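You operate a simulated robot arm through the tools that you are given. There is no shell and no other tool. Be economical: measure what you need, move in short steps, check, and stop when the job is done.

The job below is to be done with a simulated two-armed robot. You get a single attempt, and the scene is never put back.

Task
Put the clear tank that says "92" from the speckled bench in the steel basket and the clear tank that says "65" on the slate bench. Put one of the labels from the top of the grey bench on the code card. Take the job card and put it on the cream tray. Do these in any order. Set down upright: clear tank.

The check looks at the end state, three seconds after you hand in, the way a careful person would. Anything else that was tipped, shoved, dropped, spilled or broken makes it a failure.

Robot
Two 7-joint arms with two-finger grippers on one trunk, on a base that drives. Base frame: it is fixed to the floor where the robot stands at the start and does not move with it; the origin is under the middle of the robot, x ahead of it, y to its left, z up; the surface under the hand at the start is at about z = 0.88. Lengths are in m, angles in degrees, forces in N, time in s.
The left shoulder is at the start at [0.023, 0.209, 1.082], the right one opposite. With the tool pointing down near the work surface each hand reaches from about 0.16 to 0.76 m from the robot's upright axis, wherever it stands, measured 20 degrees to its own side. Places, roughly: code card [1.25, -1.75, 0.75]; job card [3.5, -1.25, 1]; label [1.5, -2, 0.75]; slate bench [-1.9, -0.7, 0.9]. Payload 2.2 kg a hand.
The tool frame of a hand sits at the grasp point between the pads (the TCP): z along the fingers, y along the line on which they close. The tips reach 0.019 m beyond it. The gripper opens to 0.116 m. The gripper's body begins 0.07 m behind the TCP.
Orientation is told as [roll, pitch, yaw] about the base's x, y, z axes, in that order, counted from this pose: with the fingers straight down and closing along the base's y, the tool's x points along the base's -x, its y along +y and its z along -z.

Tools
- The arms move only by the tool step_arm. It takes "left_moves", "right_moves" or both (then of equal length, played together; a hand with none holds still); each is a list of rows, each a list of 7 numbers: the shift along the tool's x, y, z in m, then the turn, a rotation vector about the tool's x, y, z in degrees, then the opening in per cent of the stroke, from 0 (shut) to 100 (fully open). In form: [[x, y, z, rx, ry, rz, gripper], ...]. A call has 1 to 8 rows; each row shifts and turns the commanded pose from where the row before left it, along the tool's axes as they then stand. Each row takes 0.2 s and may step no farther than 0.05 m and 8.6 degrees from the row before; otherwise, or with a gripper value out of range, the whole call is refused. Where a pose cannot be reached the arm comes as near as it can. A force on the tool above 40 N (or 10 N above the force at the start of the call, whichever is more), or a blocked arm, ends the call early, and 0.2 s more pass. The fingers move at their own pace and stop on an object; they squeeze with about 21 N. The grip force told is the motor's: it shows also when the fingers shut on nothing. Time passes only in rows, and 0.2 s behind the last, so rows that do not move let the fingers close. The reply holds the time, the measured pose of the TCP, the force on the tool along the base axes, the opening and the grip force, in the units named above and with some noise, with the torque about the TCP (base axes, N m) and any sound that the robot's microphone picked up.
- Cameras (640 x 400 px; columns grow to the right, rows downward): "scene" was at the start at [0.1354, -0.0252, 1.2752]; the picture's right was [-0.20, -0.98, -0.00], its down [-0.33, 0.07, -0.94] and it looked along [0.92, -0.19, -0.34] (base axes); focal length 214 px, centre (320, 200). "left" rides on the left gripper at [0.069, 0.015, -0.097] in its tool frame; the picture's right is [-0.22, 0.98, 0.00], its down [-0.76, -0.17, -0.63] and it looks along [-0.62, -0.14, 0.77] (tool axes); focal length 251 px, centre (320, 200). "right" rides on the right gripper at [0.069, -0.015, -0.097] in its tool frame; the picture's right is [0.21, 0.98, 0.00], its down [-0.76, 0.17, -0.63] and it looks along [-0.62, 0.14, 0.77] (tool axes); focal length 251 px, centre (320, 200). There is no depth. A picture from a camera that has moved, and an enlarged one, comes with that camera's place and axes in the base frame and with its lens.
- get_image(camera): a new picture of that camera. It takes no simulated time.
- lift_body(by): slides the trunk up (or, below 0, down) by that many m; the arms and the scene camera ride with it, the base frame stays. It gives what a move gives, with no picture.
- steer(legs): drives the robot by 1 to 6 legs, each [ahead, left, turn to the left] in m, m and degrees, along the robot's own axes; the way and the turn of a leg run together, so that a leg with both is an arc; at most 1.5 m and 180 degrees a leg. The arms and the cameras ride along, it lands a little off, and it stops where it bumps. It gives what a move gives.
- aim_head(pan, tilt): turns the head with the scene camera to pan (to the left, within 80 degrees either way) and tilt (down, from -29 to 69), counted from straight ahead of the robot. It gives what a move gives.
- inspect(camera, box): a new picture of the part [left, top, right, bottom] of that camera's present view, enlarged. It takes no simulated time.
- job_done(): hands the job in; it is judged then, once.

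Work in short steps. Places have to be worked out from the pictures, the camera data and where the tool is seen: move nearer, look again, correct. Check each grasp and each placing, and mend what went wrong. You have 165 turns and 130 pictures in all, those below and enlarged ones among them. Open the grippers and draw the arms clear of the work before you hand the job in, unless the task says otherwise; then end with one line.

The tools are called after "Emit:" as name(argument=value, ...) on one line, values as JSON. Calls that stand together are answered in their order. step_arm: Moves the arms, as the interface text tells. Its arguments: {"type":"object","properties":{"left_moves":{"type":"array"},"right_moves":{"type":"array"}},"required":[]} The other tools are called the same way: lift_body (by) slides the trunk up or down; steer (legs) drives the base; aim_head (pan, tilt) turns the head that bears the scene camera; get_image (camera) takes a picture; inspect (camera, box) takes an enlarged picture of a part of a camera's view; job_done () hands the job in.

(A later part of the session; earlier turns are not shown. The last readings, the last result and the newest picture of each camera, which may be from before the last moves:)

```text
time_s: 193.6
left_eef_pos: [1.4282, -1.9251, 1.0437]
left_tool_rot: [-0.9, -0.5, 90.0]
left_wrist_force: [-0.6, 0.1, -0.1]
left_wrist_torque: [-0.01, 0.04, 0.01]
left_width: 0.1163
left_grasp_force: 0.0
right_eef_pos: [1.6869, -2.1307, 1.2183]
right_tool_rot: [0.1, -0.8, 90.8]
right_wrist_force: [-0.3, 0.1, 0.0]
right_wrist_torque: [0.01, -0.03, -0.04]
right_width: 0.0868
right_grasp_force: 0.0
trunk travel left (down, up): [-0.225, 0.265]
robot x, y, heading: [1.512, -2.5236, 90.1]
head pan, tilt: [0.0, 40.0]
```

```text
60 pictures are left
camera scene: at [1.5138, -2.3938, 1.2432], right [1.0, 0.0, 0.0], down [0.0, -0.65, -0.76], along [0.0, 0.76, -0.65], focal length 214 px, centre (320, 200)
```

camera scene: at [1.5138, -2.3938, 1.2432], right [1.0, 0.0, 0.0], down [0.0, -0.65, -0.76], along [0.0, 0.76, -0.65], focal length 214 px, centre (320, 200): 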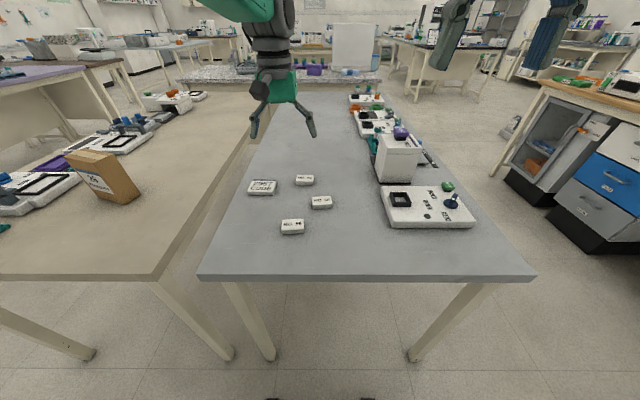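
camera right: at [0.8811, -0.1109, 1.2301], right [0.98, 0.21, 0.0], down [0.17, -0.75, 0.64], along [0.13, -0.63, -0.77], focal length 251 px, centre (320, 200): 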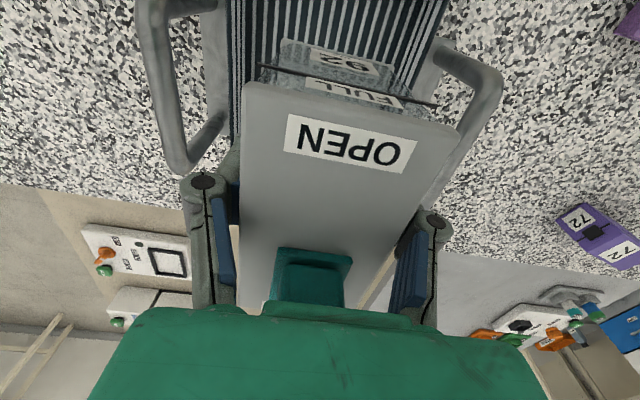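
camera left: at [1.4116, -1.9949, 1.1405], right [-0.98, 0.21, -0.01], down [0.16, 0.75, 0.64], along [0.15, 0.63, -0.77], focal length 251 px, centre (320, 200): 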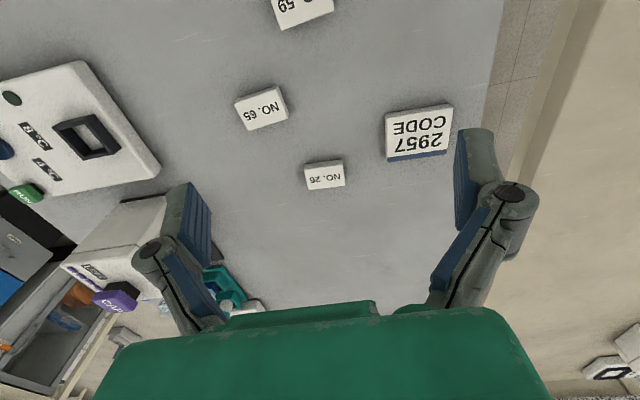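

Triangulating: label 59 at (1.44,-1.987, top .816), code card at (1.316,-1.82, top .81). I move over label 59 and lower to z≈.88.

Emit:
step_arm(left_moves=[[0.031, -0.006, 0, -0.9, 0, -3, 100], [0.031, -0.006, 0, 0, 0, 0, 100], [0, 0, 0.045, 0, 0, 0, 100], [0, 0, 0.045, 0, 0, 0, 100], [0, 0, 0.045, 0, 0, 0, 100], [0, 0, 0.029, 0, 0, 0, 100], [0, 0, 0, 0, 0, 0, 100]])

Emit:
get_image(camera="left")

Emit:
inspect(camera="scene", box=[230, 140, 350, 250])

```text
time_s: 195.2
left_eef_pos: [1.434, -1.9851, 0.8825]
left_tool_rot: [-0.7, -0.5, 93.9]
left_wrist_force: [0.8, -0.5, 0.3]
left_wrist_torque: [-0.02, -0.01, 0.0]
left_width: 0.1165
left_grasp_force: 0.0
right_eef_pos: [1.6885, -2.1319, 1.2182]
right_tool_rot: [0.2, -0.9, 91.0]
right_wrist_force: [-0.1, 1.1, -0.2]
right_wrist_torque: [0.04, 0.01, -0.02]
right_width: 0.0868
right_grasp_force: 0.0
trunk travel left (down, up): [-0.225, 0.265]
robot x, y, heading: [1.5119, -2.5201, 90.2]
head pan, tilt: [0.0, 40.0]
```

```text
59 pictures are left
camera left: at [1.4221, -2.0563, 0.979], right [-0.99, 0.15, -0.01], down [0.11, 0.76, 0.64], along [0.1, 0.63, -0.77], focal length 251 px, centre (320, 200)
```

left: 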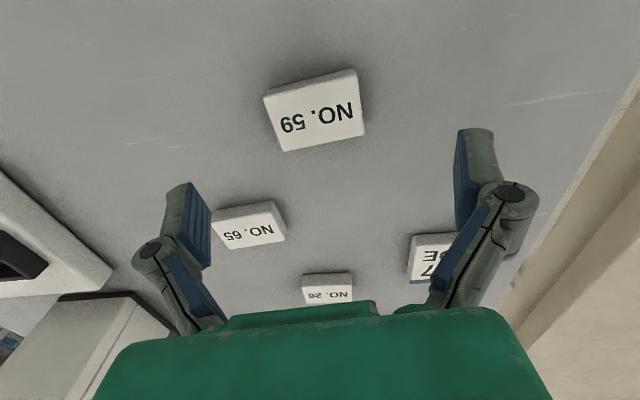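

```text
3.64 times, centred on (290, 195) of scene
camera zoom: at [1.5149, -2.3953, 1.2434], right [1.0, 0.0, 0.0], down [0.0, -0.64, -0.76], along [0.0, 0.76, -0.64], focal length 780 px, centre (429, 218)
```

zoom: 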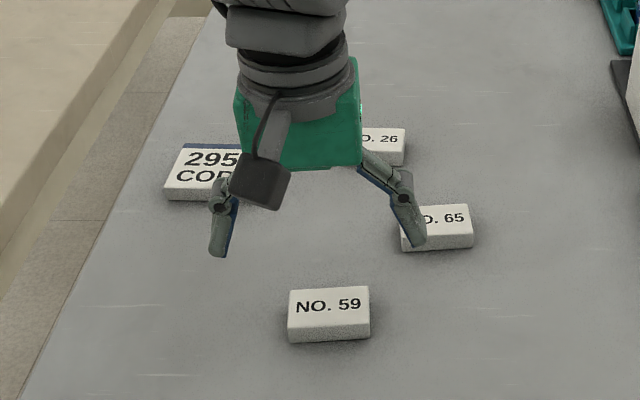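

Refined: label 59 at about (1.437,-2.0), top ~.83, yawed ~8°. I adjust and lower a bit more, then look sideways.

Emit:
step_arm(left_moves=[[0.015, -0.003, 0, 0, 0, -4, 100], [0, 0, 0.014, 0, 0, 0, 100], [0, 0, 0.014, 0, 0, 0, 100], [0, 0, 0, 0, 0, 0, 100]])

Emit:
get_image(camera="left")

Emit:
inspect(camera="scene", box=[250, 170, 340, 250])

```text
time_s: 196.2
left_eef_pos: [1.436, -1.9972, 0.8625]
left_tool_rot: [-2.0, -0.5, 98.6]
left_wrist_force: [-0.9, -0.6, -0.7]
left_wrist_torque: [0.02, -0.04, 0.0]
left_width: 0.1159
left_grasp_force: 0.0
right_eef_pos: [1.6877, -2.1307, 1.2177]
right_tool_rot: [0.1, -0.7, 91.0]
right_wrist_force: [0.9, -0.7, 0.4]
right_wrist_torque: [-0.01, -0.01, -0.02]
right_width: 0.0869
right_grasp_force: 0.1
trunk travel left (down, up): [-0.225, 0.265]
robot x, y, heading: [1.5111, -2.523, 90.3]
head pan, tilt: [0.0, 40.0]
```

```text
57 pictures are left
camera left: at [1.4292, -2.0692, 0.9587], right [-1.0, 0.07, -0.03], down [0.03, 0.76, 0.64], along [0.06, 0.64, -0.76], focal length 251 px, centre (320, 200)
```

left: 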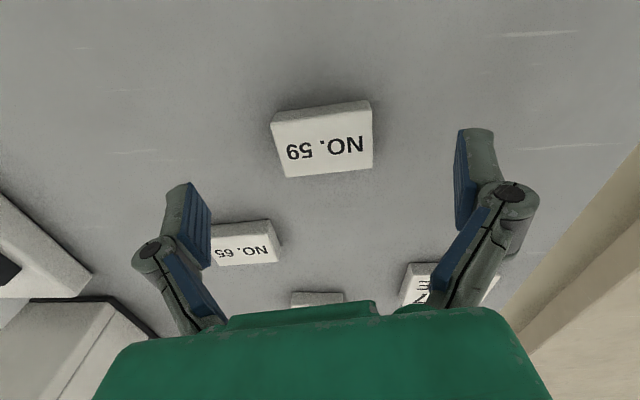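

```text
5.00 times, centred on (295, 210) of scene
camera zoom: at [1.5137, -2.3948, 1.2433], right [1.0, 0.0, 0.0], down [0.0, -0.65, -0.76], along [0.0, 0.76, -0.65], focal length 1072 px, centre (445, 150)
```

zoom: 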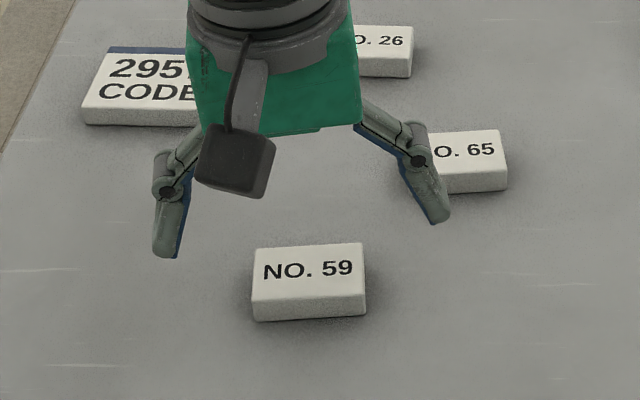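

The left arm is near its limits this low, so I raise the hand and lower the trunk by the same amount.

Emit:
step_arm(left_moves=[[0, 0, -0.045, 0, 0, 0, 100], [0, 0, -0.045, 0, 0, 0, 100], [0, 0, -0.045, 0, 0, 0, 100], [0, 0, 0, 0, 0, 0, 100]])

Emit:
lift_body(by=-0.13)

Emit:
step_arm(left_moves=[[0, 0, 0, 0, 0, 0, 100], [0, 0, 0, 0, 0, 0, 100]])

```text
time_s: 197.2
left_eef_pos: [1.447, -2.0047, 0.9859]
left_tool_rot: [0.6, -0.4, 96.5]
left_wrist_force: [0.5, 0.4, -0.3]
left_wrist_torque: [-0.02, 0.04, 0.03]
left_width: 0.1158
left_grasp_force: 0.0
right_eef_pos: [1.6872, -2.1282, 1.2159]
right_tool_rot: [0.2, -0.6, 90.9]
right_wrist_force: [0.2, -0.4, 0.2]
right_wrist_torque: [-0.06, 0.03, 0.01]
right_width: 0.087
right_grasp_force: 0.0
trunk travel left (down, up): [-0.225, 0.265]
robot x, y, heading: [1.5127, -2.5208, 90.1]
head pan, tilt: [0.0, 40.0]
```

```text
time_s: 198.7
left_eef_pos: [1.4447, -2.0061, 0.8585]
left_tool_rot: [0.4, -0.7, 96.6]
left_wrist_force: [0.1, -1.1, 0.3]
left_wrist_torque: [-0.04, 0.01, -0.02]
left_width: 0.116
left_grasp_force: 0.1
right_eef_pos: [1.6856, -2.1308, 1.0885]
right_tool_rot: [0.0, -0.8, 91.0]
right_wrist_force: [0.5, -0.1, -0.3]
right_wrist_torque: [0.0, 0.01, -0.02]
right_width: 0.0871
right_grasp_force: 0.0
trunk travel left (down, up): [-0.095, 0.395]
robot x, y, heading: [1.5112, -2.5236, 90.4]
head pan, tilt: [0.0, 40.0]
```

```text
time_s: 199.3
left_eef_pos: [1.4449, -2.0066, 0.8584]
left_tool_rot: [0.4, -0.6, 96.7]
left_wrist_force: [0.6, 0.3, 0.3]
left_wrist_torque: [-0.03, -0.02, 0.01]
left_width: 0.1161
left_grasp_force: 0.1
right_eef_pos: [1.6864, -2.1315, 1.0873]
right_tool_rot: [0.1, -0.8, 91.0]
right_wrist_force: [1.0, 0.2, -0.9]
right_wrist_torque: [0.07, -0.01, 0.0]
right_width: 0.0869
right_grasp_force: 0.1
trunk travel left (down, up): [-0.095, 0.395]
robot x, y, heading: [1.5096, -2.5245, 90.3]
head pan, tilt: [0.0, 40.0]
```

Emit:
step_arm(left_moves=[[-0.003, 0.006, 0, 0, 0, 0, 100], [0, 0, 0.012, 0, 0, 0, 100], [0, 0, 0.008, 0, 0, 0, 100], [0, 0, 0, 0, 0, 0, 100]])

Emit:
get_image(camera="left")

Emit:
inspect(camera="scene", box=[240, 140, 340, 240])

```text
time_s: 200.3
left_eef_pos: [1.4388, -2.0047, 0.8381]
left_tool_rot: [0.5, -0.7, 96.7]
left_wrist_force: [-0.7, 0.4, -0.1]
left_wrist_torque: [0.01, 0.0, 0.01]
left_width: 0.1158
left_grasp_force: 0.1
right_eef_pos: [1.6869, -2.1307, 1.0883]
right_tool_rot: [0.2, -0.8, 90.9]
right_wrist_force: [0.0, -0.4, -0.4]
right_wrist_torque: [0.0, 0.02, 0.01]
right_width: 0.087
right_grasp_force: 0.0
trunk travel left (down, up): [-0.095, 0.395]
robot x, y, heading: [1.5122, -2.5256, 90.3]
head pan, tilt: [0.0, 40.0]
```

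```text
55 pictures are left
camera left: at [1.4331, -2.076, 0.9354], right [-0.99, 0.1, 0.01], down [0.08, 0.77, 0.64], along [0.06, 0.64, -0.77], focal length 251 px, centre (320, 200)
```

left: 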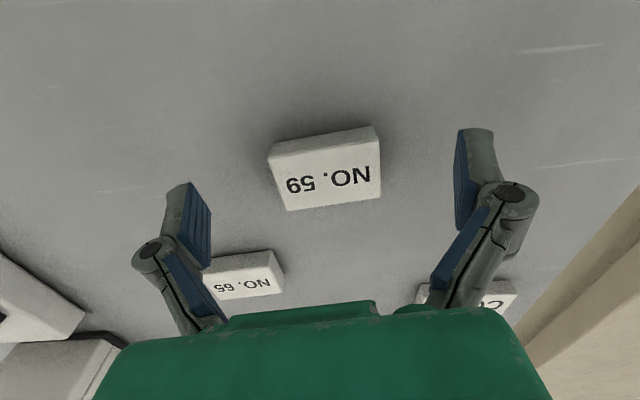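

```text
4.00 times, centred on (290, 190) of scene
camera zoom: at [1.5137, -2.3953, 1.1133], right [1.0, 0.0, 0.0], down [0.0, -0.65, -0.76], along [0.0, 0.76, -0.65], focal length 858 px, centre (440, 240)
```

zoom: 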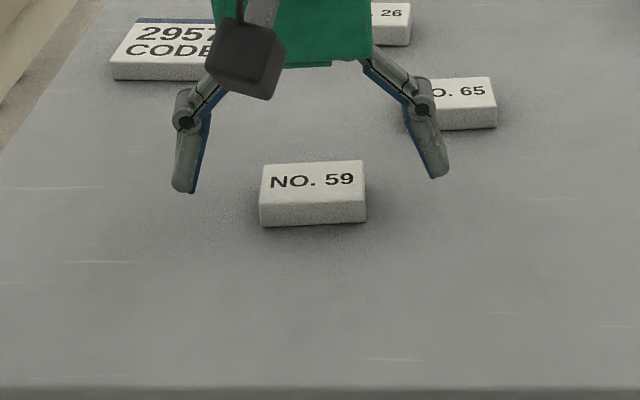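

Label top ≈ .819, tips at .819 now. I lower 12 mm and close.

Emit:
step_arm(left_moves=[[-0.003, 0, 0.006, 0, 0, 0, 100], [0, 0, 0.006, 0, 0, 0, 100], [0, 0, 0, 0, 0, 0, 80], [0, 0, 0, 0, 0, 0, 60], [0, 0, 0, 0, 0, 0, 40], [0, 0, 0, 0, 0, 0, 20], [0, 0, 0, 0, 0, 0, 20]])

Emit:
inspect(camera="scene", box=[240, 140, 340, 240])

```text
time_s: 201.9
left_eef_pos: [1.4385, -2.0007, 0.8276]
left_tool_rot: [0.4, -0.6, 96.8]
left_wrist_force: [-0.2, 0.1, 3.9]
left_wrist_torque: [0.0, 0.17, -0.03]
left_width: 0.0588
left_grasp_force: 20.7
right_eef_pos: [1.686, -2.1314, 1.0877]
right_tool_rot: [0.1, -0.8, 90.9]
right_wrist_force: [-0.7, 0.2, 0.8]
right_wrist_torque: [-0.01, 0.02, 0.0]
right_width: 0.0871
right_grasp_force: 0.0
trunk travel left (down, up): [-0.095, 0.395]
robot x, y, heading: [1.5154, -2.5238, 90.1]
head pan, tilt: [0.0, 40.0]
```

```text
4.00 times, centred on (290, 190) of scene
camera zoom: at [1.5138, -2.3955, 1.1134], right [1.0, 0.0, 0.0], down [0.0, -0.65, -0.76], along [0.0, 0.76, -0.65], focal length 858 px, centre (440, 240)
```

zoom: 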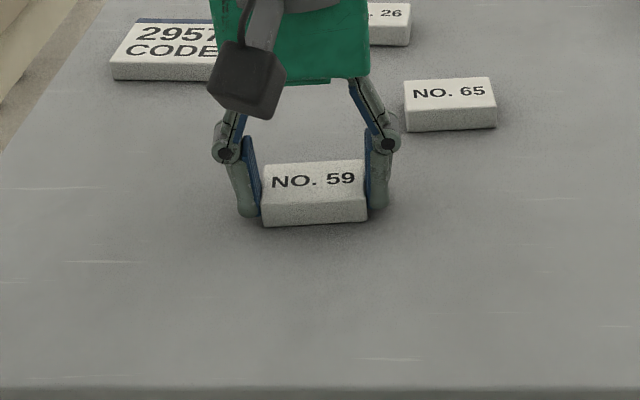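

Gripped (59 mm). I lift it 8 cm and look.

Emit:
step_arm(left_moves=[[0, 0, -0.02, 0, 0, 0, 20], [0, 0, -0.04, 0, 0, 0, 20], [0, 0, -0.04, 0, 0, 0, 20], [0, 0, 0, 0, 0, 0, 20]])

Emit:
get_image(camera="left")

Emit:
inspect(camera="scene", box=[230, 110, 340, 240])

```text
time_s: 202.9
left_eef_pos: [1.4396, -1.9997, 0.9239]
left_tool_rot: [0.3, -0.5, 96.6]
left_wrist_force: [-0.1, 0.0, -0.4]
left_wrist_torque: [-0.08, -0.04, -0.03]
left_width: 0.0591
left_grasp_force: 21.1
right_eef_pos: [1.686, -2.1292, 1.0876]
right_tool_rot: [0.1, -0.8, 90.8]
right_wrist_force: [0.0, 0.8, 0.5]
right_wrist_torque: [0.02, -0.02, 0.01]
right_width: 0.087
right_grasp_force: 0.0
trunk travel left (down, up): [-0.095, 0.395]
robot x, y, heading: [1.5111, -2.5226, 90.1]
head pan, tilt: [0.0, 40.0]
```

```text
52 pictures are left
camera left: at [1.4329, -2.0712, 1.0206], right [-0.99, 0.1, 0.01], down [0.08, 0.77, 0.64], along [0.06, 0.64, -0.77], focal length 251 px, centre (320, 200)
```

left: 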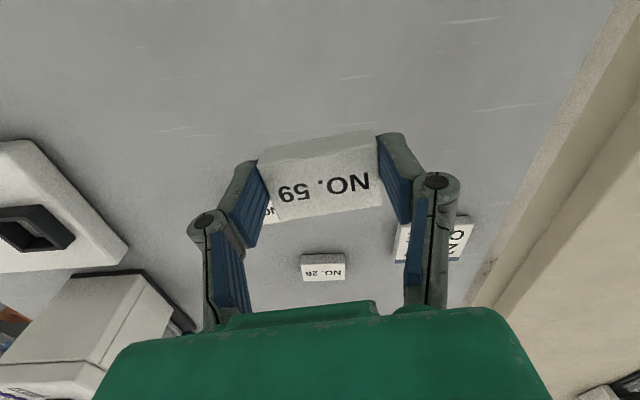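

```text
3.08 times, centred on (285, 175) of scene
camera zoom: at [1.5137, -2.3949, 1.1132], right [1.0, 0.0, 0.0], down [0.0, -0.65, -0.76], along [0.0, 0.76, -0.65], focal length 660 px, centre (428, 277)
```

zoom: 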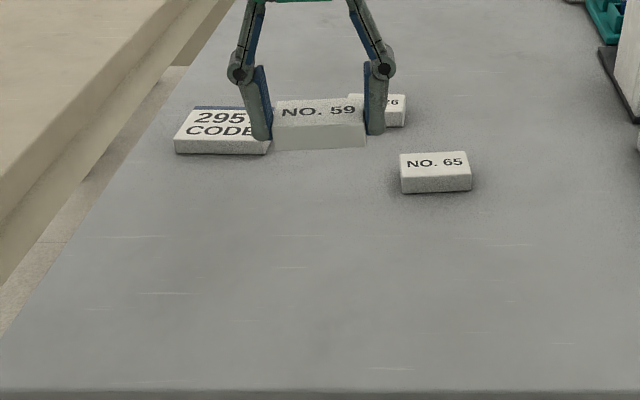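

Held well. I carry it over the code card at about (1.322,-1.824).

Emit:
step_arm(left_moves=[[-0.0377, 0.0194, 0, 0, 0, 0, 20], [-0.0377, 0.0194, 0, 0, 0, 0, 20], [-0.0377, 0.0194, 0, 0, 0, 0, 20], [-0.0377, 0.0194, 0, 0, 0, 0, 20], [-0.0377, 0.0194, 0, 0, 0, 0, 20], [0, 0, 0, 0, 0, 5, 20], [0, 0, 0, 0, 0, 0, 20]])

Emit:
get_image(camera="left")

Emit:
inspect(camera="scene", box=[210, 70, 340, 200])

```text
time_s: 204.5
left_eef_pos: [1.3203, -1.8287, 0.9277]
left_tool_rot: [0.5, -0.4, 91.7]
left_wrist_force: [0.1, 1.2, -1.7]
left_wrist_torque: [-0.02, -0.02, 0.01]
left_width: 0.0588
left_grasp_force: 20.9
left hand out of reach, approached as far as the arm can: row 5
right_eef_pos: [1.6869, -2.1307, 1.0873]
right_tool_rot: [0.1, -0.8, 91.0]
right_wrist_force: [-0.6, 0.8, 0.2]
right_wrist_torque: [-0.01, 0.01, -0.02]
right_width: 0.0873
right_grasp_force: 0.0
trunk travel left (down, up): [-0.095, 0.395]
robot x, y, heading: [1.5119, -2.5219, 90.5]
head pan, tilt: [0.0, 40.0]
```

```text
50 pictures are left
camera left: at [1.308, -1.899, 1.0248], right [-0.98, 0.19, 0.01], down [0.15, 0.76, 0.64], along [0.11, 0.63, -0.77], focal length 251 px, centre (320, 200)
```

left: 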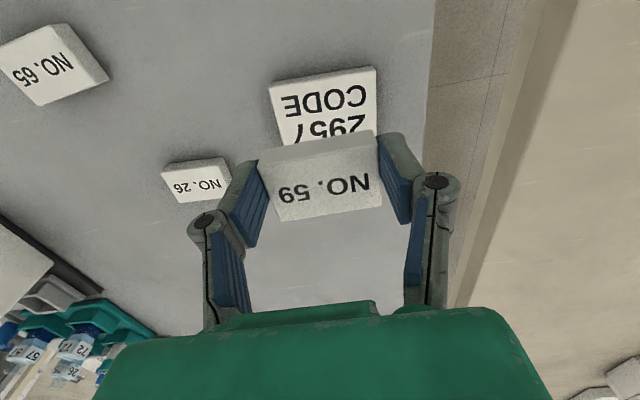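

```text
3.08 times, centred on (275, 135) of scene
camera zoom: at [1.5136, -2.3936, 1.1131], right [1.0, 0.0, 0.0], down [0.0, -0.65, -0.76], along [0.0, 0.76, -0.65], focal length 660 px, centre (458, 400)
```

zoom: 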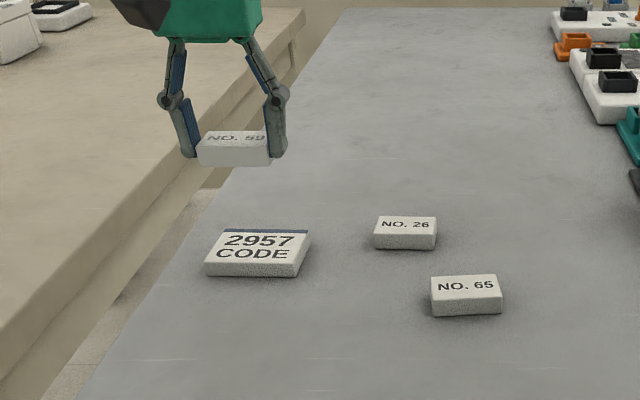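

Card centre is about (1.321,-1.815). I shift 13 mm forward and descend toward it.

Emit:
step_arm(left_moves=[[-0.006, 0, 0.03, 0, 0, 0, 20], [-0.007, 0, 0.025, 0, 0, 0, 20], [0, 0, 0.01, 0, 0, 0, 20], [0, 0, 0, 0, 0, 0, 20]])

Emit:
inspect(camera="scene", box=[230, 110, 320, 180])

Emit:
get_image(camera="left")

```text
time_s: 205.5
left_eef_pos: [1.3189, -1.8166, 0.8633]
left_tool_rot: [0.4, -0.6, 91.8]
left_wrist_force: [-0.3, 0.1, -0.3]
left_wrist_torque: [0.02, 0.01, 0.0]
left_width: 0.0591
left_grasp_force: 21.1
right_eef_pos: [1.6866, -2.1306, 1.0878]
right_tool_rot: [0.0, -0.8, 90.9]
right_wrist_force: [1.0, 0.0, -0.2]
right_wrist_torque: [-0.02, 0.01, 0.01]
right_width: 0.0869
right_grasp_force: 0.0
trunk travel left (down, up): [-0.095, 0.395]
robot x, y, heading: [1.5102, -2.5248, 90.3]
head pan, tilt: [0.0, 40.0]
```

```text
5.71 times, centred on (275, 145) of scene
camera zoom: at [1.5128, -2.3938, 1.1131], right [1.0, 0.0, 0.0], down [0.0, -0.65, -0.76], along [0.0, 0.76, -0.65], focal length 1226 px, centre (577, 514)
```

zoom: 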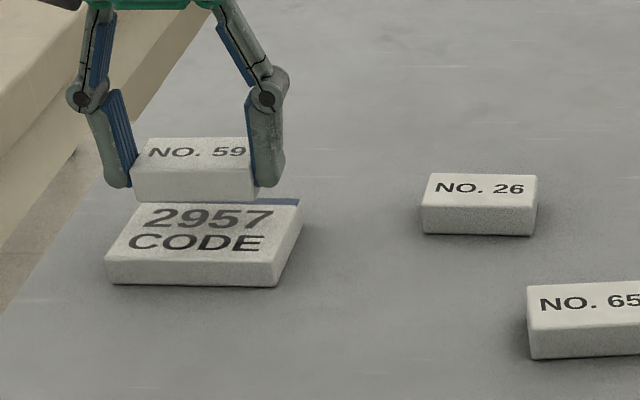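

```text
47 pictures are left
camera left: at [1.3064, -1.8868, 0.9593], right [-0.98, 0.19, 0.01], down [0.15, 0.76, 0.64], along [0.11, 0.63, -0.77], focal length 251 px, centre (320, 200)
```

left: 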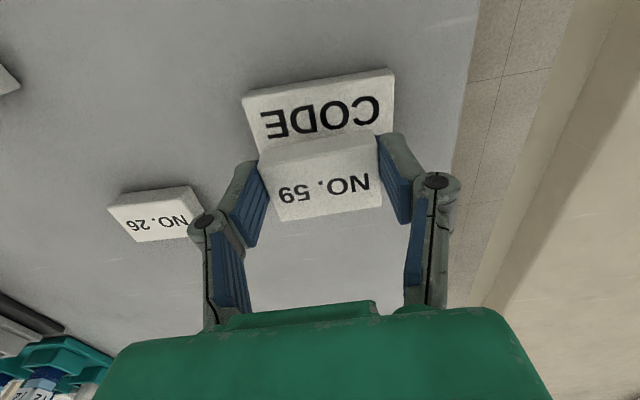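

Emit:
step_arm(left_moves=[[0, -0.004, 0.006, 0, 0, 0, 20], [0, 0, 0.006, 0, 0, 0, 20], [0, 0, 0.003, 0, 0, 0, 20], [0, 0, 0, 0, 0, 0, 20]])

Emit:
inspect(camera="scene", box=[230, 110, 320, 180])

```text
time_s: 206.5
left_eef_pos: [1.3228, -1.8156, 0.8471]
left_tool_rot: [0.4, -0.5, 91.7]
left_wrist_force: [0.0, 0.3, -0.2]
left_wrist_torque: [0.01, -0.01, -0.01]
left_width: 0.0589
left_grasp_force: 21.0
right_eef_pos: [1.686, -2.1299, 1.0882]
right_tool_rot: [0.0, -0.8, 91.0]
right_wrist_force: [0.5, 0.6, -0.3]
right_wrist_torque: [0.0, 0.01, 0.05]
right_width: 0.0869
right_grasp_force: 0.1
trunk travel left (down, up): [-0.095, 0.395]
robot x, y, heading: [1.5127, -2.5225, 90.1]
head pan, tilt: [0.0, 40.0]
```

```text
5.71 times, centred on (275, 145) of scene
camera zoom: at [1.5129, -2.3942, 1.1132], right [1.0, 0.0, 0.0], down [0.0, -0.65, -0.76], along [0.0, 0.76, -0.65], focal length 1226 px, centre (577, 514)
```

zoom: 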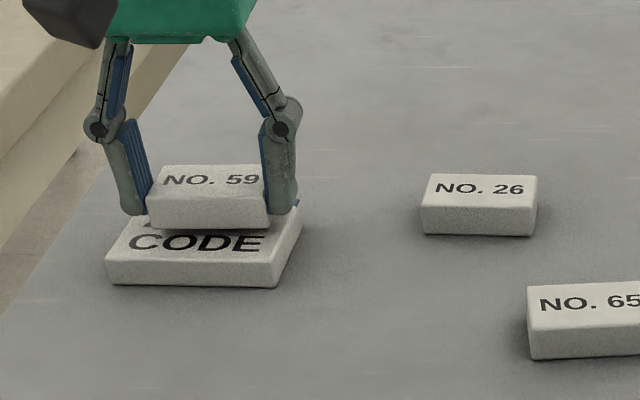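

Emit:
step_arm(left_moves=[[0.003, -0.001, 0.003, 0, 0, 0, 20], [0, 0, 0.002, 0, 0, 0, 20], [0, 0, 0, 0, 0, 0, 20]])

Emit:
step_arm(left_moves=[[0, 0, 0.002, 0, 0, 0, 20], [0, 0, 0, 0, 0, 0, 20]])

Emit:
inspect(camera="scene", box=[230, 110, 320, 180])

```text
time_s: 207.3
left_eef_pos: [1.3241, -1.8178, 0.8435]
left_tool_rot: [0.4, -0.4, 91.7]
left_wrist_force: [0.1, 0.2, -0.6]
left_wrist_torque: [0.01, 0.0, -0.01]
left_width: 0.0592
left_grasp_force: 21.6
right_eef_pos: [1.6857, -2.1307, 1.088]
right_tool_rot: [0.0, -0.8, 90.9]
right_wrist_force: [-0.3, 0.4, 0.4]
right_wrist_torque: [0.01, 0.01, 0.0]
right_width: 0.0869
right_grasp_force: 0.1
trunk travel left (down, up): [-0.095, 0.395]
robot x, y, heading: [1.511, -2.5253, 90.5]
head pan, tilt: [0.0, 40.0]
```

```text
time_s: 207.9
left_eef_pos: [1.3236, -1.8192, 0.8423]
left_tool_rot: [0.5, -0.5, 91.7]
left_wrist_force: [-0.2, 0.0, 3.0]
left_wrist_torque: [0.06, 0.06, -0.06]
left_width: 0.059
left_grasp_force: 21.2
right_eef_pos: [1.6858, -2.1321, 1.0884]
right_tool_rot: [0.1, -0.8, 90.9]
right_wrist_force: [0.1, 0.6, -0.9]
right_wrist_torque: [0.01, 0.0, -0.01]
right_width: 0.087
right_grasp_force: 0.1
trunk travel left (down, up): [-0.095, 0.395]
robot x, y, heading: [1.5097, -2.5249, 90.5]
head pan, tilt: [0.0, 40.0]
```

```text
5.71 times, centred on (275, 145) of scene
camera zoom: at [1.5131, -2.3947, 1.1133], right [1.0, 0.0, 0.0], down [0.0, -0.65, -0.76], along [0.0, 0.76, -0.65], focal length 1226 px, centre (577, 514)
```

zoom: 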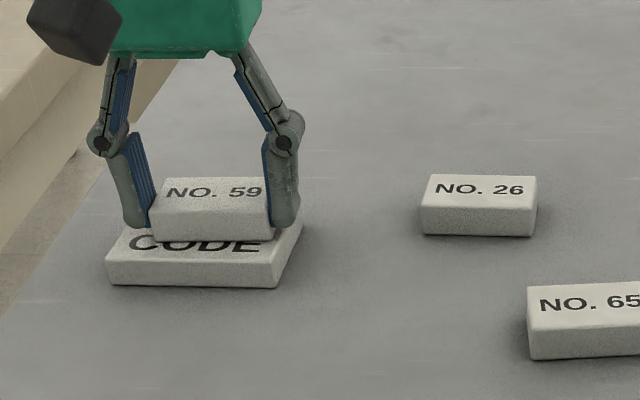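

Contact (3 N). I open and rise.

Emit:
step_arm(left_moves=[[0, 0, 0, 0, 0, 0, 70], [0, 0, 0, 0, 0, 0, 80], [0, 0, -0.02, 0, 0, 0, 80], [0, 0, -0.04, 0, 0, 0, 80], [0.02, 0, -0.04, 0, 0, 0, 80], [0.04, 0, -0.03, 0, 0, 0, 80], [0.04, 0, -0.03, 0, 0, 0, 80]])

Emit:
inspect(camera="scene", box=[230, 80, 340, 180])

```text
time_s: 209.5
left_eef_pos: [1.3254, -1.9216, 1.0038]
left_tool_rot: [0.5, -0.7, 91.7]
left_wrist_force: [0.5, 0.1, 0.5]
left_wrist_torque: [0.02, 0.03, 0.02]
left_width: 0.0931
left_grasp_force: 0.0
right_eef_pos: [1.6874, -2.1337, 1.0889]
right_tool_rot: [0.2, -1.0, 90.9]
right_wrist_force: [0.0, 0.4, 0.4]
right_wrist_torque: [0.07, -0.02, -0.02]
right_width: 0.0869
right_grasp_force: 0.1
trunk travel left (down, up): [-0.095, 0.395]
robot x, y, heading: [1.5105, -2.521, 90.3]
head pan, tilt: [0.0, 40.0]
```

```text
4.00 times, centred on (285, 130) of scene
camera zoom: at [1.5135, -2.397, 1.1136], right [1.0, 0.0, 0.0], down [0.0, -0.64, -0.77], along [0.0, 0.77, -0.64], focal length 858 px, centre (460, 480)
```

zoom: 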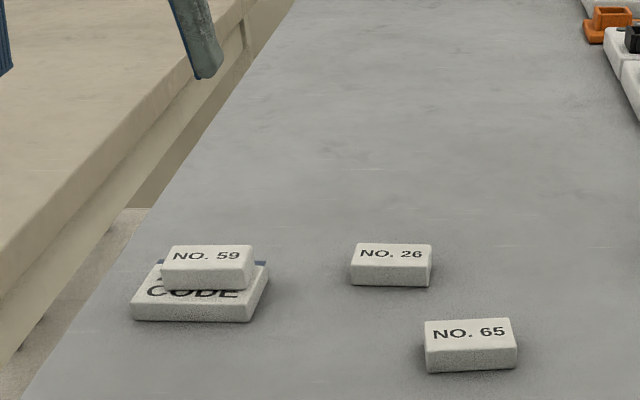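

Label 59 rests on the code card. I raise the trunk, tuck the left hand, and look right toward the job card area.

Emit:
step_arm(left_moves=[[0.04, 0, -0.02, 0, 0, 0, 80], [0.04, 0, -0.02, 0, 0, 0, 80], [0.04, 0, -0.02, 0, 0, 0, 80], [0.04, 0, -0.02, 0, 0, 0, 80], [0.04, 0, -0.02, 0, 0, 0, 80]])

Emit:
lift_body(by=0.13)

Emit:
steer(legs=[[0, 0, -90]])

Emit:
aim_head(pan=20, tilt=15)

Emit:
get_image(camera="scene")

```text
time_s: 210.7
left_eef_pos: [1.3314, -2.1243, 1.0976]
left_tool_rot: [0.2, -0.7, 91.7]
left_wrist_force: [0.3, 0.2, 0.0]
left_wrist_torque: [0.02, -0.03, 0.01]
left_width: 0.0928
left_grasp_force: 0.1
right_eef_pos: [1.6804, -2.1317, 1.0904]
right_tool_rot: [-0.3, -0.8, 90.9]
right_wrist_force: [0.3, -0.7, -0.2]
right_wrist_torque: [0.01, -0.02, 0.02]
right_width: 0.087
right_grasp_force: 0.1
trunk travel left (down, up): [-0.095, 0.395]
robot x, y, heading: [1.5117, -2.5219, 90.3]
head pan, tilt: [0.0, 40.0]
```

```text
time_s: 212.3
left_eef_pos: [1.3373, -2.124, 1.226]
left_tool_rot: [0.3, -0.5, 91.7]
left_wrist_force: [0.0, -0.2, 0.0]
left_wrist_torque: [0.01, 0.01, -0.01]
left_width: 0.0927
left_grasp_force: 0.0
right_eef_pos: [1.6856, -2.1308, 1.2175]
right_tool_rot: [0.0, -0.9, 90.9]
right_wrist_force: [-0.4, -0.2, -0.3]
right_wrist_torque: [-0.01, 0.03, 0.0]
right_width: 0.0868
right_grasp_force: 0.1
trunk travel left (down, up): [-0.225, 0.265]
robot x, y, heading: [1.5094, -2.5254, 90.1]
head pan, tilt: [0.0, 40.0]
```

```text
time_s: 216.5
left_eef_pos: [1.9101, -2.3484, 1.2266]
left_tool_rot: [0.3, -0.5, 1.6]
left_wrist_force: [-0.1, -0.2, 0.3]
left_wrist_torque: [0.03, -0.01, 0.0]
left_width: 0.0925
left_grasp_force: 0.0
right_eef_pos: [1.9031, -2.6985, 1.2184]
right_tool_rot: [0.0, -0.8, 0.9]
right_wrist_force: [1.7, 0.7, -0.2]
right_wrist_torque: [0.01, -0.01, 0.02]
right_width: 0.0871
right_grasp_force: 0.0
trunk travel left (down, up): [-0.225, 0.265]
robot x, y, heading: [1.5137, -2.5245, 0.3]
head pan, tilt: [0.0, 40.0]
```

```text
time_s: 217.4
left_eef_pos: [1.9079, -2.3489, 1.2279]
left_tool_rot: [0.4, -0.5, 1.6]
left_wrist_force: [-0.3, 0.0, -0.8]
left_wrist_torque: [-0.01, 0.0, -0.02]
left_width: 0.0928
left_grasp_force: 0.0
right_eef_pos: [1.9007, -2.6983, 1.2182]
right_tool_rot: [0.0, -0.9, 0.8]
right_wrist_force: [-0.1, 0.4, -0.6]
right_wrist_torque: [0.01, 0.0, -0.01]
right_width: 0.0871
right_grasp_force: 0.0
trunk travel left (down, up): [-0.225, 0.265]
robot x, y, heading: [1.5135, -2.5247, -0.0]
head pan, tilt: [20.0, 15.0]
```

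```text
43 pictures are left
camera scene: at [1.6422, -2.4905, 1.2829], right [0.34, -0.94, 0.0], down [-0.25, -0.09, -0.97], along [0.91, 0.33, -0.26], focal length 214 px, centre (320, 200)
```

scene: 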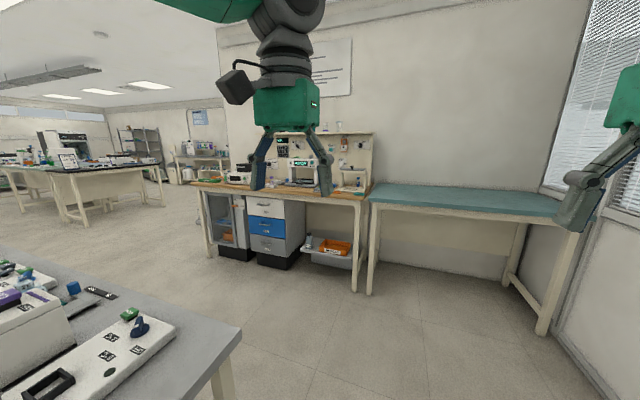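

Emit:
inspect(camera="scene", box=[185, 110, 385, 270])

```text
2.50 times, centred on (285, 190) of scene
camera zoom: at [1.6422, -2.4905, 1.2829], right [0.34, -0.94, 0.0], down [-0.25, -0.09, -0.97], along [0.91, 0.33, -0.26], focal length 536 px, centre (408, 225)
```

zoom: 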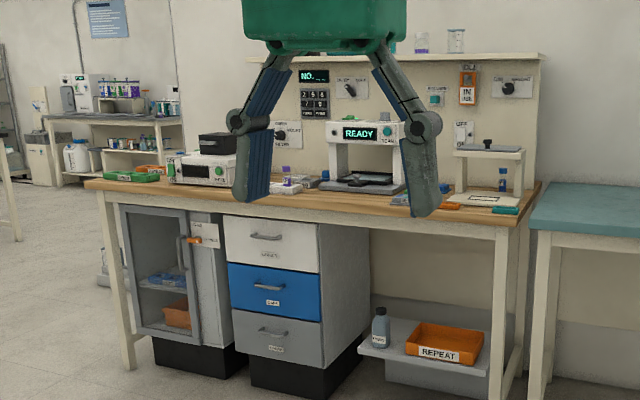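

The job card is hidden behind my hand. I drive 0.6 m ahead and look left.

Emit:
steer(legs=[[0.6, 0, 0]])

Emit:
aim_head(pan=48, tilt=15)

Emit:
get_image(camera="scene")

Emit:
inspect(camera="scene", box=[240, 100, 480, 250])

```text
time_s: 220.8
left_eef_pos: [2.5105, -2.3559, 1.2286]
left_tool_rot: [0.5, -0.6, 0.9]
left_wrist_force: [0.1, 0.3, -0.5]
left_wrist_torque: [0.02, 0.01, -0.01]
left_width: 0.0929
left_grasp_force: 0.0
right_eef_pos: [2.499, -2.7047, 1.2187]
right_tool_rot: [0.0, -0.8, 0.1]
right_wrist_force: [0.2, -0.4, -0.1]
right_wrist_torque: [0.03, 0.03, 0.01]
right_width: 0.087
right_grasp_force: 0.1
trunk travel left (down, up): [-0.225, 0.265]
robot x, y, heading: [2.1099, -2.5252, -0.6]
head pan, tilt: [20.0, 15.0]
```

```text
time_s: 221.8
left_eef_pos: [2.5096, -2.3555, 1.2283]
left_tool_rot: [0.5, -0.6, 0.9]
left_wrist_force: [-0.1, 0.2, 0.4]
left_wrist_torque: [-0.01, -0.02, 0.01]
left_width: 0.0929
left_grasp_force: 0.0
right_eef_pos: [2.498, -2.7064, 1.2197]
right_tool_rot: [0.0, -1.1, 0.2]
right_wrist_force: [-0.8, 0.1, 0.0]
right_wrist_torque: [0.0, 0.0, 0.03]
right_width: 0.0872
right_grasp_force: 0.1
trunk travel left (down, up): [-0.225, 0.265]
robot x, y, heading: [2.1121, -2.5295, -0.8]
head pan, tilt: [48.0, 15.0]
```

```text
41 pictures are left
camera scene: at [2.2179, -2.457, 1.283], right [0.74, -0.68, 0.0], down [-0.18, -0.19, -0.97], along [0.65, 0.71, -0.26], focal length 214 px, centre (320, 200)
```

scene: 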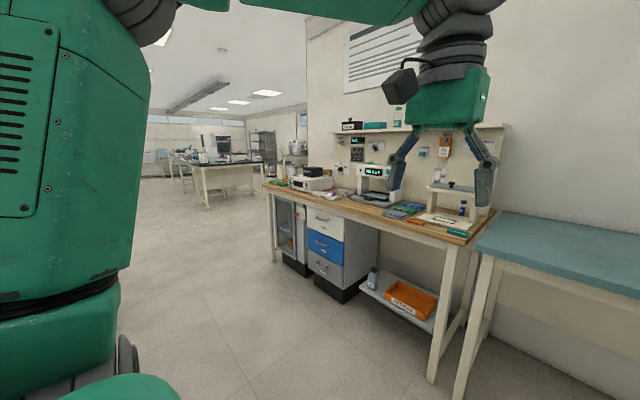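

```text
2.67 times, centred on (360, 175) of scene
camera zoom: at [2.2179, -2.457, 1.283], right [0.74, -0.68, 0.0], down [-0.18, -0.19, -0.97], along [0.65, 0.71, -0.26], focal length 572 px, centre (213, 267)
```

zoom: 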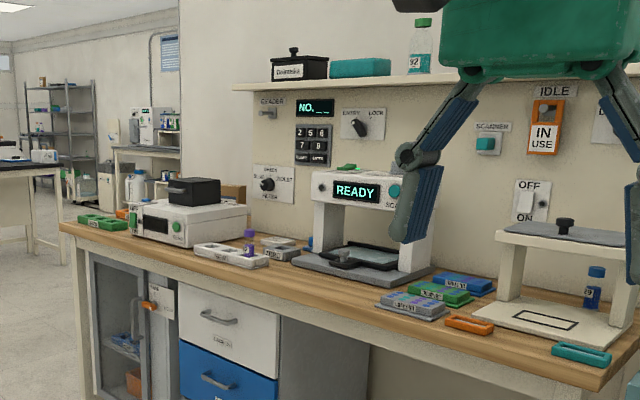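

The wood bench front edge is near x≈3.05. I drive up the gap to stand before its middle-left part.

Emit:
steer(legs=[[0.42, 0, 0], [0, 0, 91], [1.1, 0, 0], [0, 0, -90]])

Emit:
aim_head(pan=0, tilt=25)

Emit:
get_image(camera="scene")

```text
time_s: 237.2
left_eef_pos: [2.9414, -1.285, 1.2296]
left_tool_rot: [0.4, -0.6, -1.1]
left_wrist_force: [0.0, 0.8, 1.0]
left_wrist_torque: [0.02, 0.0, 0.03]
left_width: 0.0928
left_grasp_force: 0.0
right_eef_pos: [2.9168, -1.6346, 1.22]
right_tool_rot: [-0.2, -1.0, -1.9]
right_wrist_force: [-0.3, 0.1, 0.2]
right_wrist_torque: [-0.03, -0.01, 0.01]
right_width: 0.0869
right_grasp_force: 0.0
trunk travel left (down, up): [-0.225, 0.265]
robot x, y, heading: [2.5345, -1.4424, -2.8]
head pan, tilt: [48.0, 15.0]
```

```text
time_s: 238.4
left_eef_pos: [2.9391, -1.2856, 1.2289]
left_tool_rot: [0.5, -0.9, -1.0]
left_wrist_force: [-0.4, 0.0, 0.1]
left_wrist_torque: [0.03, -0.03, 0.0]
left_width: 0.0929
left_grasp_force: 0.1
right_eef_pos: [2.9153, -1.6328, 1.2208]
right_tool_rot: [0.0, -1.1, -2.0]
right_wrist_force: [0.2, 0.0, 0.1]
right_wrist_torque: [0.04, 0.01, -0.03]
right_width: 0.087
right_grasp_force: 0.0
trunk travel left (down, up): [-0.225, 0.265]
robot x, y, heading: [2.5341, -1.4433, -2.7]
head pan, tilt: [0.0, 25.0]
```

```text
39 pictures are left
camera scene: at [2.6731, -1.4457, 1.2667], right [-0.05, -1.0, 0.0], down [-0.42, 0.02, -0.91], along [0.9, -0.04, -0.42], focal length 214 px, centre (320, 200)
```

scene: 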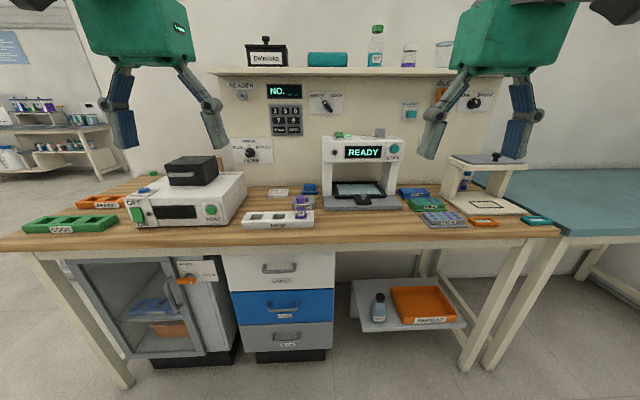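

Emit:
inspect(camera="scene", box=[215, 130, 425, 240])

Emit:
inspect(camera="scene", box=[10, 140, 230, 250])

```text
3.05 times, centred on (320, 185) of scene
camera zoom: at [2.6731, -1.4457, 1.2667], right [-0.05, -1.0, 0.0], down [-0.42, 0.02, -0.91], along [0.9, -0.04, -0.42], focal length 654 px, centre (320, 246)
```

zoom: 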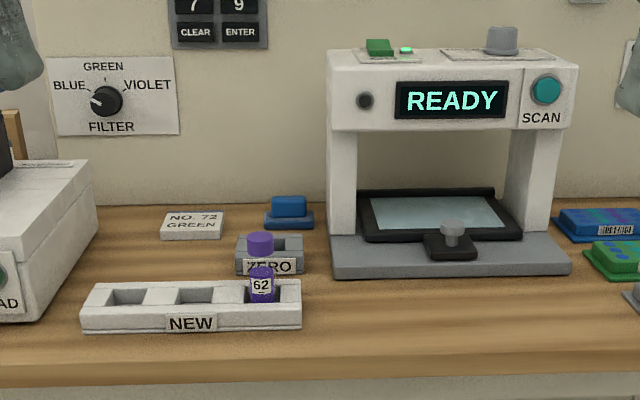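

```text
2.91 times, centred on (120, 195) of scene
camera zoom: at [2.6731, -1.4457, 1.2667], right [-0.05, -1.0, 0.0], down [-0.42, 0.02, -0.91], along [0.9, -0.04, -0.42], focal length 624 px, centre (902, 214)
```

zoom: 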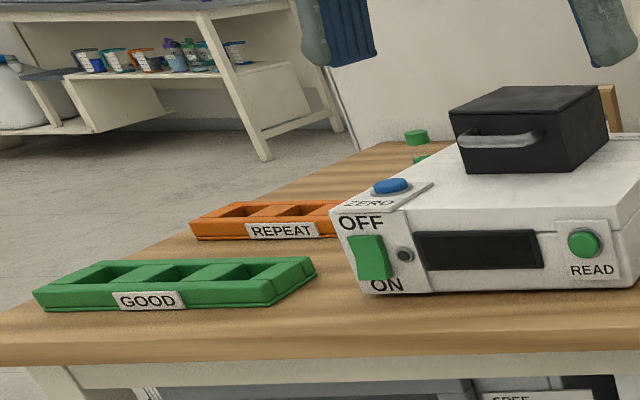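

The "NO. 72 GREEN" card at about (3.54,-1.30) matches the job card's place. I approach the bench carefully.

Emit:
steer(legs=[[0, 0, 2.7], [0.24, 0, 0]])

Emit:
get_image(camera="scene")

Emit:
get_image(camera="left")

```text
time_s: 240.6
left_eef_pos: [3.1735, -1.2682, 1.2281]
left_tool_rot: [0.4, -0.7, 1.3]
left_wrist_force: [0.6, 1.2, 0.0]
left_wrist_torque: [-0.02, 0.02, 0.01]
left_width: 0.0927
left_grasp_force: 0.0
right_eef_pos: [3.1647, -1.6168, 1.2211]
right_tool_rot: [-0.1, -1.1, 0.4]
right_wrist_force: [-0.2, 0.9, -0.9]
right_wrist_torque: [0.02, 0.01, -0.02]
right_width: 0.0868
right_grasp_force: 0.0
trunk travel left (down, up): [-0.225, 0.265]
robot x, y, heading: [2.7766, -1.4403, -0.3]
head pan, tilt: [0.0, 25.0]
```

```text
36 pictures are left
camera scene: at [2.9141, -1.4401, 1.2668], right [0.0, -1.0, 0.0], down [-0.42, 0.0, -0.91], along [0.91, 0.0, -0.42], focal length 214 px, centre (320, 200)
```

scene: 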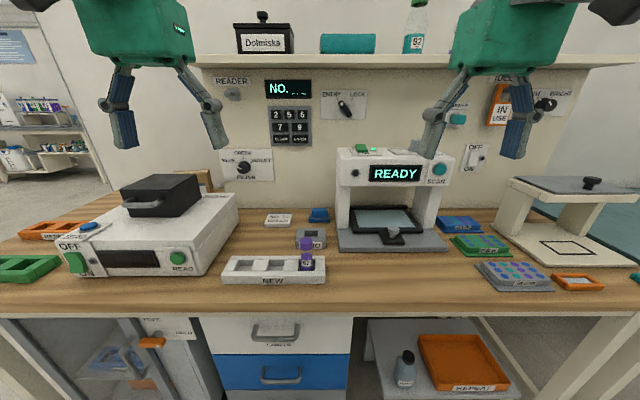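

```text
35 pictures are left
camera left: at [3.1026, -1.2552, 1.3249], right [0.19, 0.98, 0.01], down [0.75, -0.15, 0.64], along [0.63, -0.12, -0.77], focal length 251 px, centre (320, 200)
```

left: 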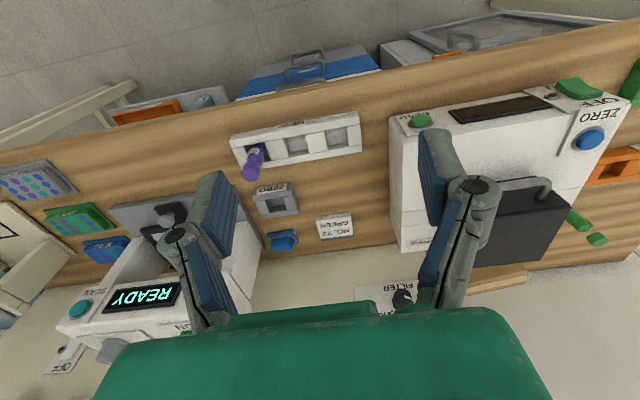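

Job card triangulates to (3.524,-1.30, top .917). I drive 6 cm closer and raise the trunk 8 cm for arm clearance.

Emit:
steer(legs=[[0.06, 0, 0]])

Emit:
lift_body(by=0.08)

Emit:
step_arm(left_moves=[[-0.03, -0.005, 0.03, 0, 0, 1, 100], [-0.03, -0.005, 0.035, 0, 0, 0, 100], [-0.03, -0.005, 0.035, 0, 0, 0, 100], [-0.03, -0.005, 0.035, 0, 0, 0, 100], [-0.03, -0.005, 0.035, 0, 0, 0, 100], [-0.03, -0.004, 0.03, 0, 0, 0, 100], [0, 0, 0, 0, 0, 0, 100]])

Emit:
get_image(camera="scene")

Emit:
get_image(camera="left")

```text
time_s: 241.6
left_eef_pos: [3.2304, -1.2676, 1.2297]
left_tool_rot: [0.5, -0.8, 1.2]
left_wrist_force: [-0.7, 0.6, 0.2]
left_wrist_torque: [-0.04, 0.01, -0.02]
left_width: 0.0929
left_grasp_force: 0.0
right_eef_pos: [3.2204, -1.6176, 1.2222]
right_tool_rot: [0.0, -1.2, 0.5]
right_wrist_force: [-0.1, 0.2, 0.4]
right_wrist_torque: [0.0, -0.02, 0.04]
right_width: 0.0869
right_grasp_force: 0.1
trunk travel left (down, up): [-0.225, 0.265]
robot x, y, heading: [2.8385, -1.4402, -0.3]
head pan, tilt: [0.0, 25.0]
```

```text
time_s: 242.7
left_eef_pos: [3.2315, -1.2686, 1.3101]
left_tool_rot: [0.2, -0.7, 1.3]
left_wrist_force: [-0.1, 0.1, 0.0]
left_wrist_torque: [-0.03, -0.03, 0.0]
left_width: 0.0929
left_grasp_force: 0.1
right_eef_pos: [3.2209, -1.6179, 1.3009]
right_tool_rot: [-0.1, -1.1, 0.5]
right_wrist_force: [0.3, -1.1, 0.7]
right_wrist_torque: [0.0, -0.02, -0.01]
right_width: 0.0869
right_grasp_force: 0.1
trunk travel left (down, up): [-0.305, 0.185]
robot x, y, heading: [2.8376, -1.4414, -0.2]
head pan, tilt: [0.0, 25.0]
```

```text
time_s: 244.3
left_eef_pos: [3.4121, -1.2951, 1.11]
left_tool_rot: [0.4, -0.9, 0.2]
left_wrist_force: [-0.6, 0.8, 0.8]
left_wrist_torque: [0.0, -0.02, 0.01]
left_width: 0.1157
left_grasp_force: 0.0
right_eef_pos: [3.2198, -1.6178, 1.3006]
right_tool_rot: [0.0, -1.3, 0.5]
right_wrist_force: [-0.4, 0.4, 1.2]
right_wrist_torque: [0.01, -0.03, 0.01]
right_width: 0.0869
right_grasp_force: 0.0
trunk travel left (down, up): [-0.305, 0.185]
robot x, y, heading: [2.8394, -1.4394, -0.1]
head pan, tilt: [0.0, 25.0]
```

```text
34 pictures are left
camera scene: at [2.9737, -1.4416, 1.3468], right [0.0, -1.0, 0.0], down [-0.42, 0.0, -0.91], along [0.91, 0.0, -0.42], focal length 214 px, centre (320, 200)
```

scene: 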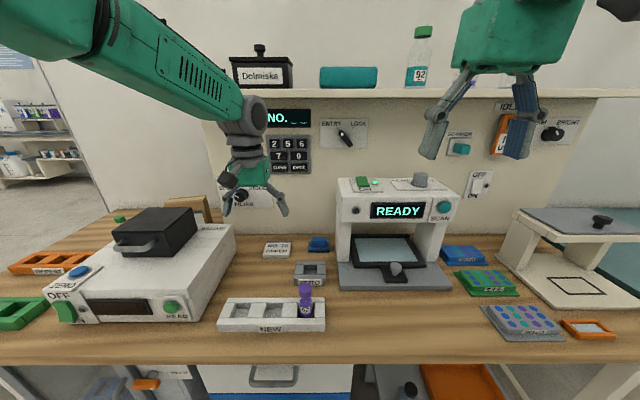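

```text
33 pictures are left
camera left: at [3.3415, -1.2816, 1.2066], right [0.21, 0.98, 0.01], down [0.75, -0.17, 0.64], along [0.63, -0.13, -0.77], focal length 251 px, centre (320, 200)
```

left: 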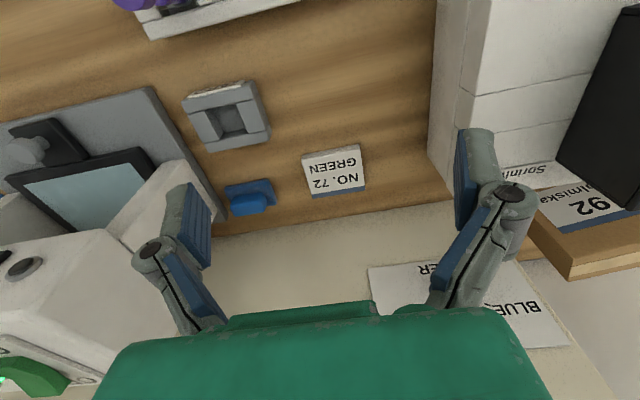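

Card at (3.528,-1.303). I move over it and down to z≈.97.

Emit:
step_arm(left_moves=[[-0.03, -0.002, 0.0125, 0, 0, 0, 100], [-0.03, -0.002, 0.0125, 0, 0, 0, 100], [-0.03, -0.002, 0.0125, 0, 0, 0, 100], [-0.026, -0.002, 0.0125, 0, 0, 0, 100], [0, 0, 0.045, 0, 0, 0, 100], [0, 0, 0.045, 0, 0, 0, 100], [0, 0, 0, 0, 0, 0, 100]])

Emit:
inspect(camera="scene", box=[210, 150, 350, 280])

Emit:
get_image(camera="left")

```text
time_s: 245.9
left_eef_pos: [3.531, -1.3006, 0.9746]
left_tool_rot: [0.5, -0.9, 0.2]
left_wrist_force: [0.2, -0.2, -0.2]
left_wrist_torque: [0.0, 0.0, 0.0]
left_width: 0.1159
left_grasp_force: 0.1
right_eef_pos: [3.2191, -1.6189, 1.2998]
right_tool_rot: [0.0, -1.1, 0.6]
right_wrist_force: [-0.8, -0.1, -0.5]
right_wrist_torque: [0.02, 0.05, -0.01]
right_width: 0.0871
right_grasp_force: 0.0
trunk travel left (down, up): [-0.305, 0.185]
robot x, y, heading: [2.8377, -1.4393, -0.2]
head pan, tilt: [0.0, 25.0]
```

```text
3.08 times, centred on (280, 215) of scene
camera zoom: at [2.9751, -1.4415, 1.3466], right [0.0, -1.0, 0.0], down [-0.43, 0.0, -0.9], along [0.9, 0.0, -0.43], focal length 660 px, centre (443, 154)
```

zoom: 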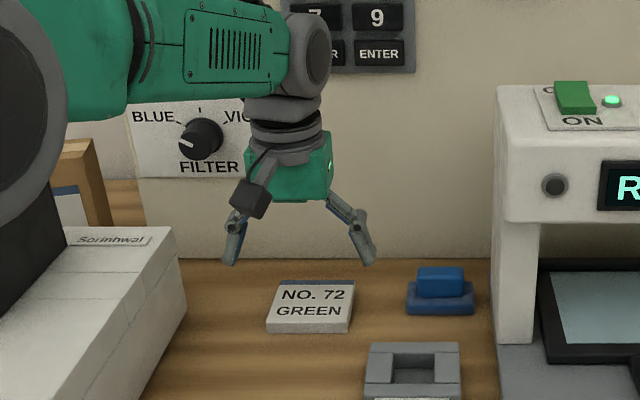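

```text
31 pictures are left
camera left: at [3.4603, -1.2871, 1.0699], right [0.21, 0.98, 0.01], down [0.75, -0.17, 0.64], along [0.63, -0.13, -0.77], focal length 251 px, centre (320, 200)
```

left: 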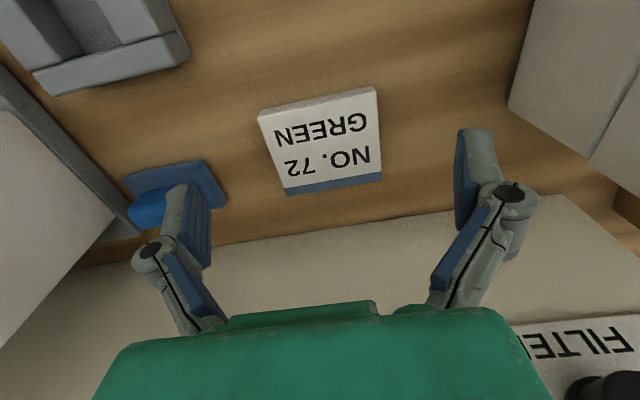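

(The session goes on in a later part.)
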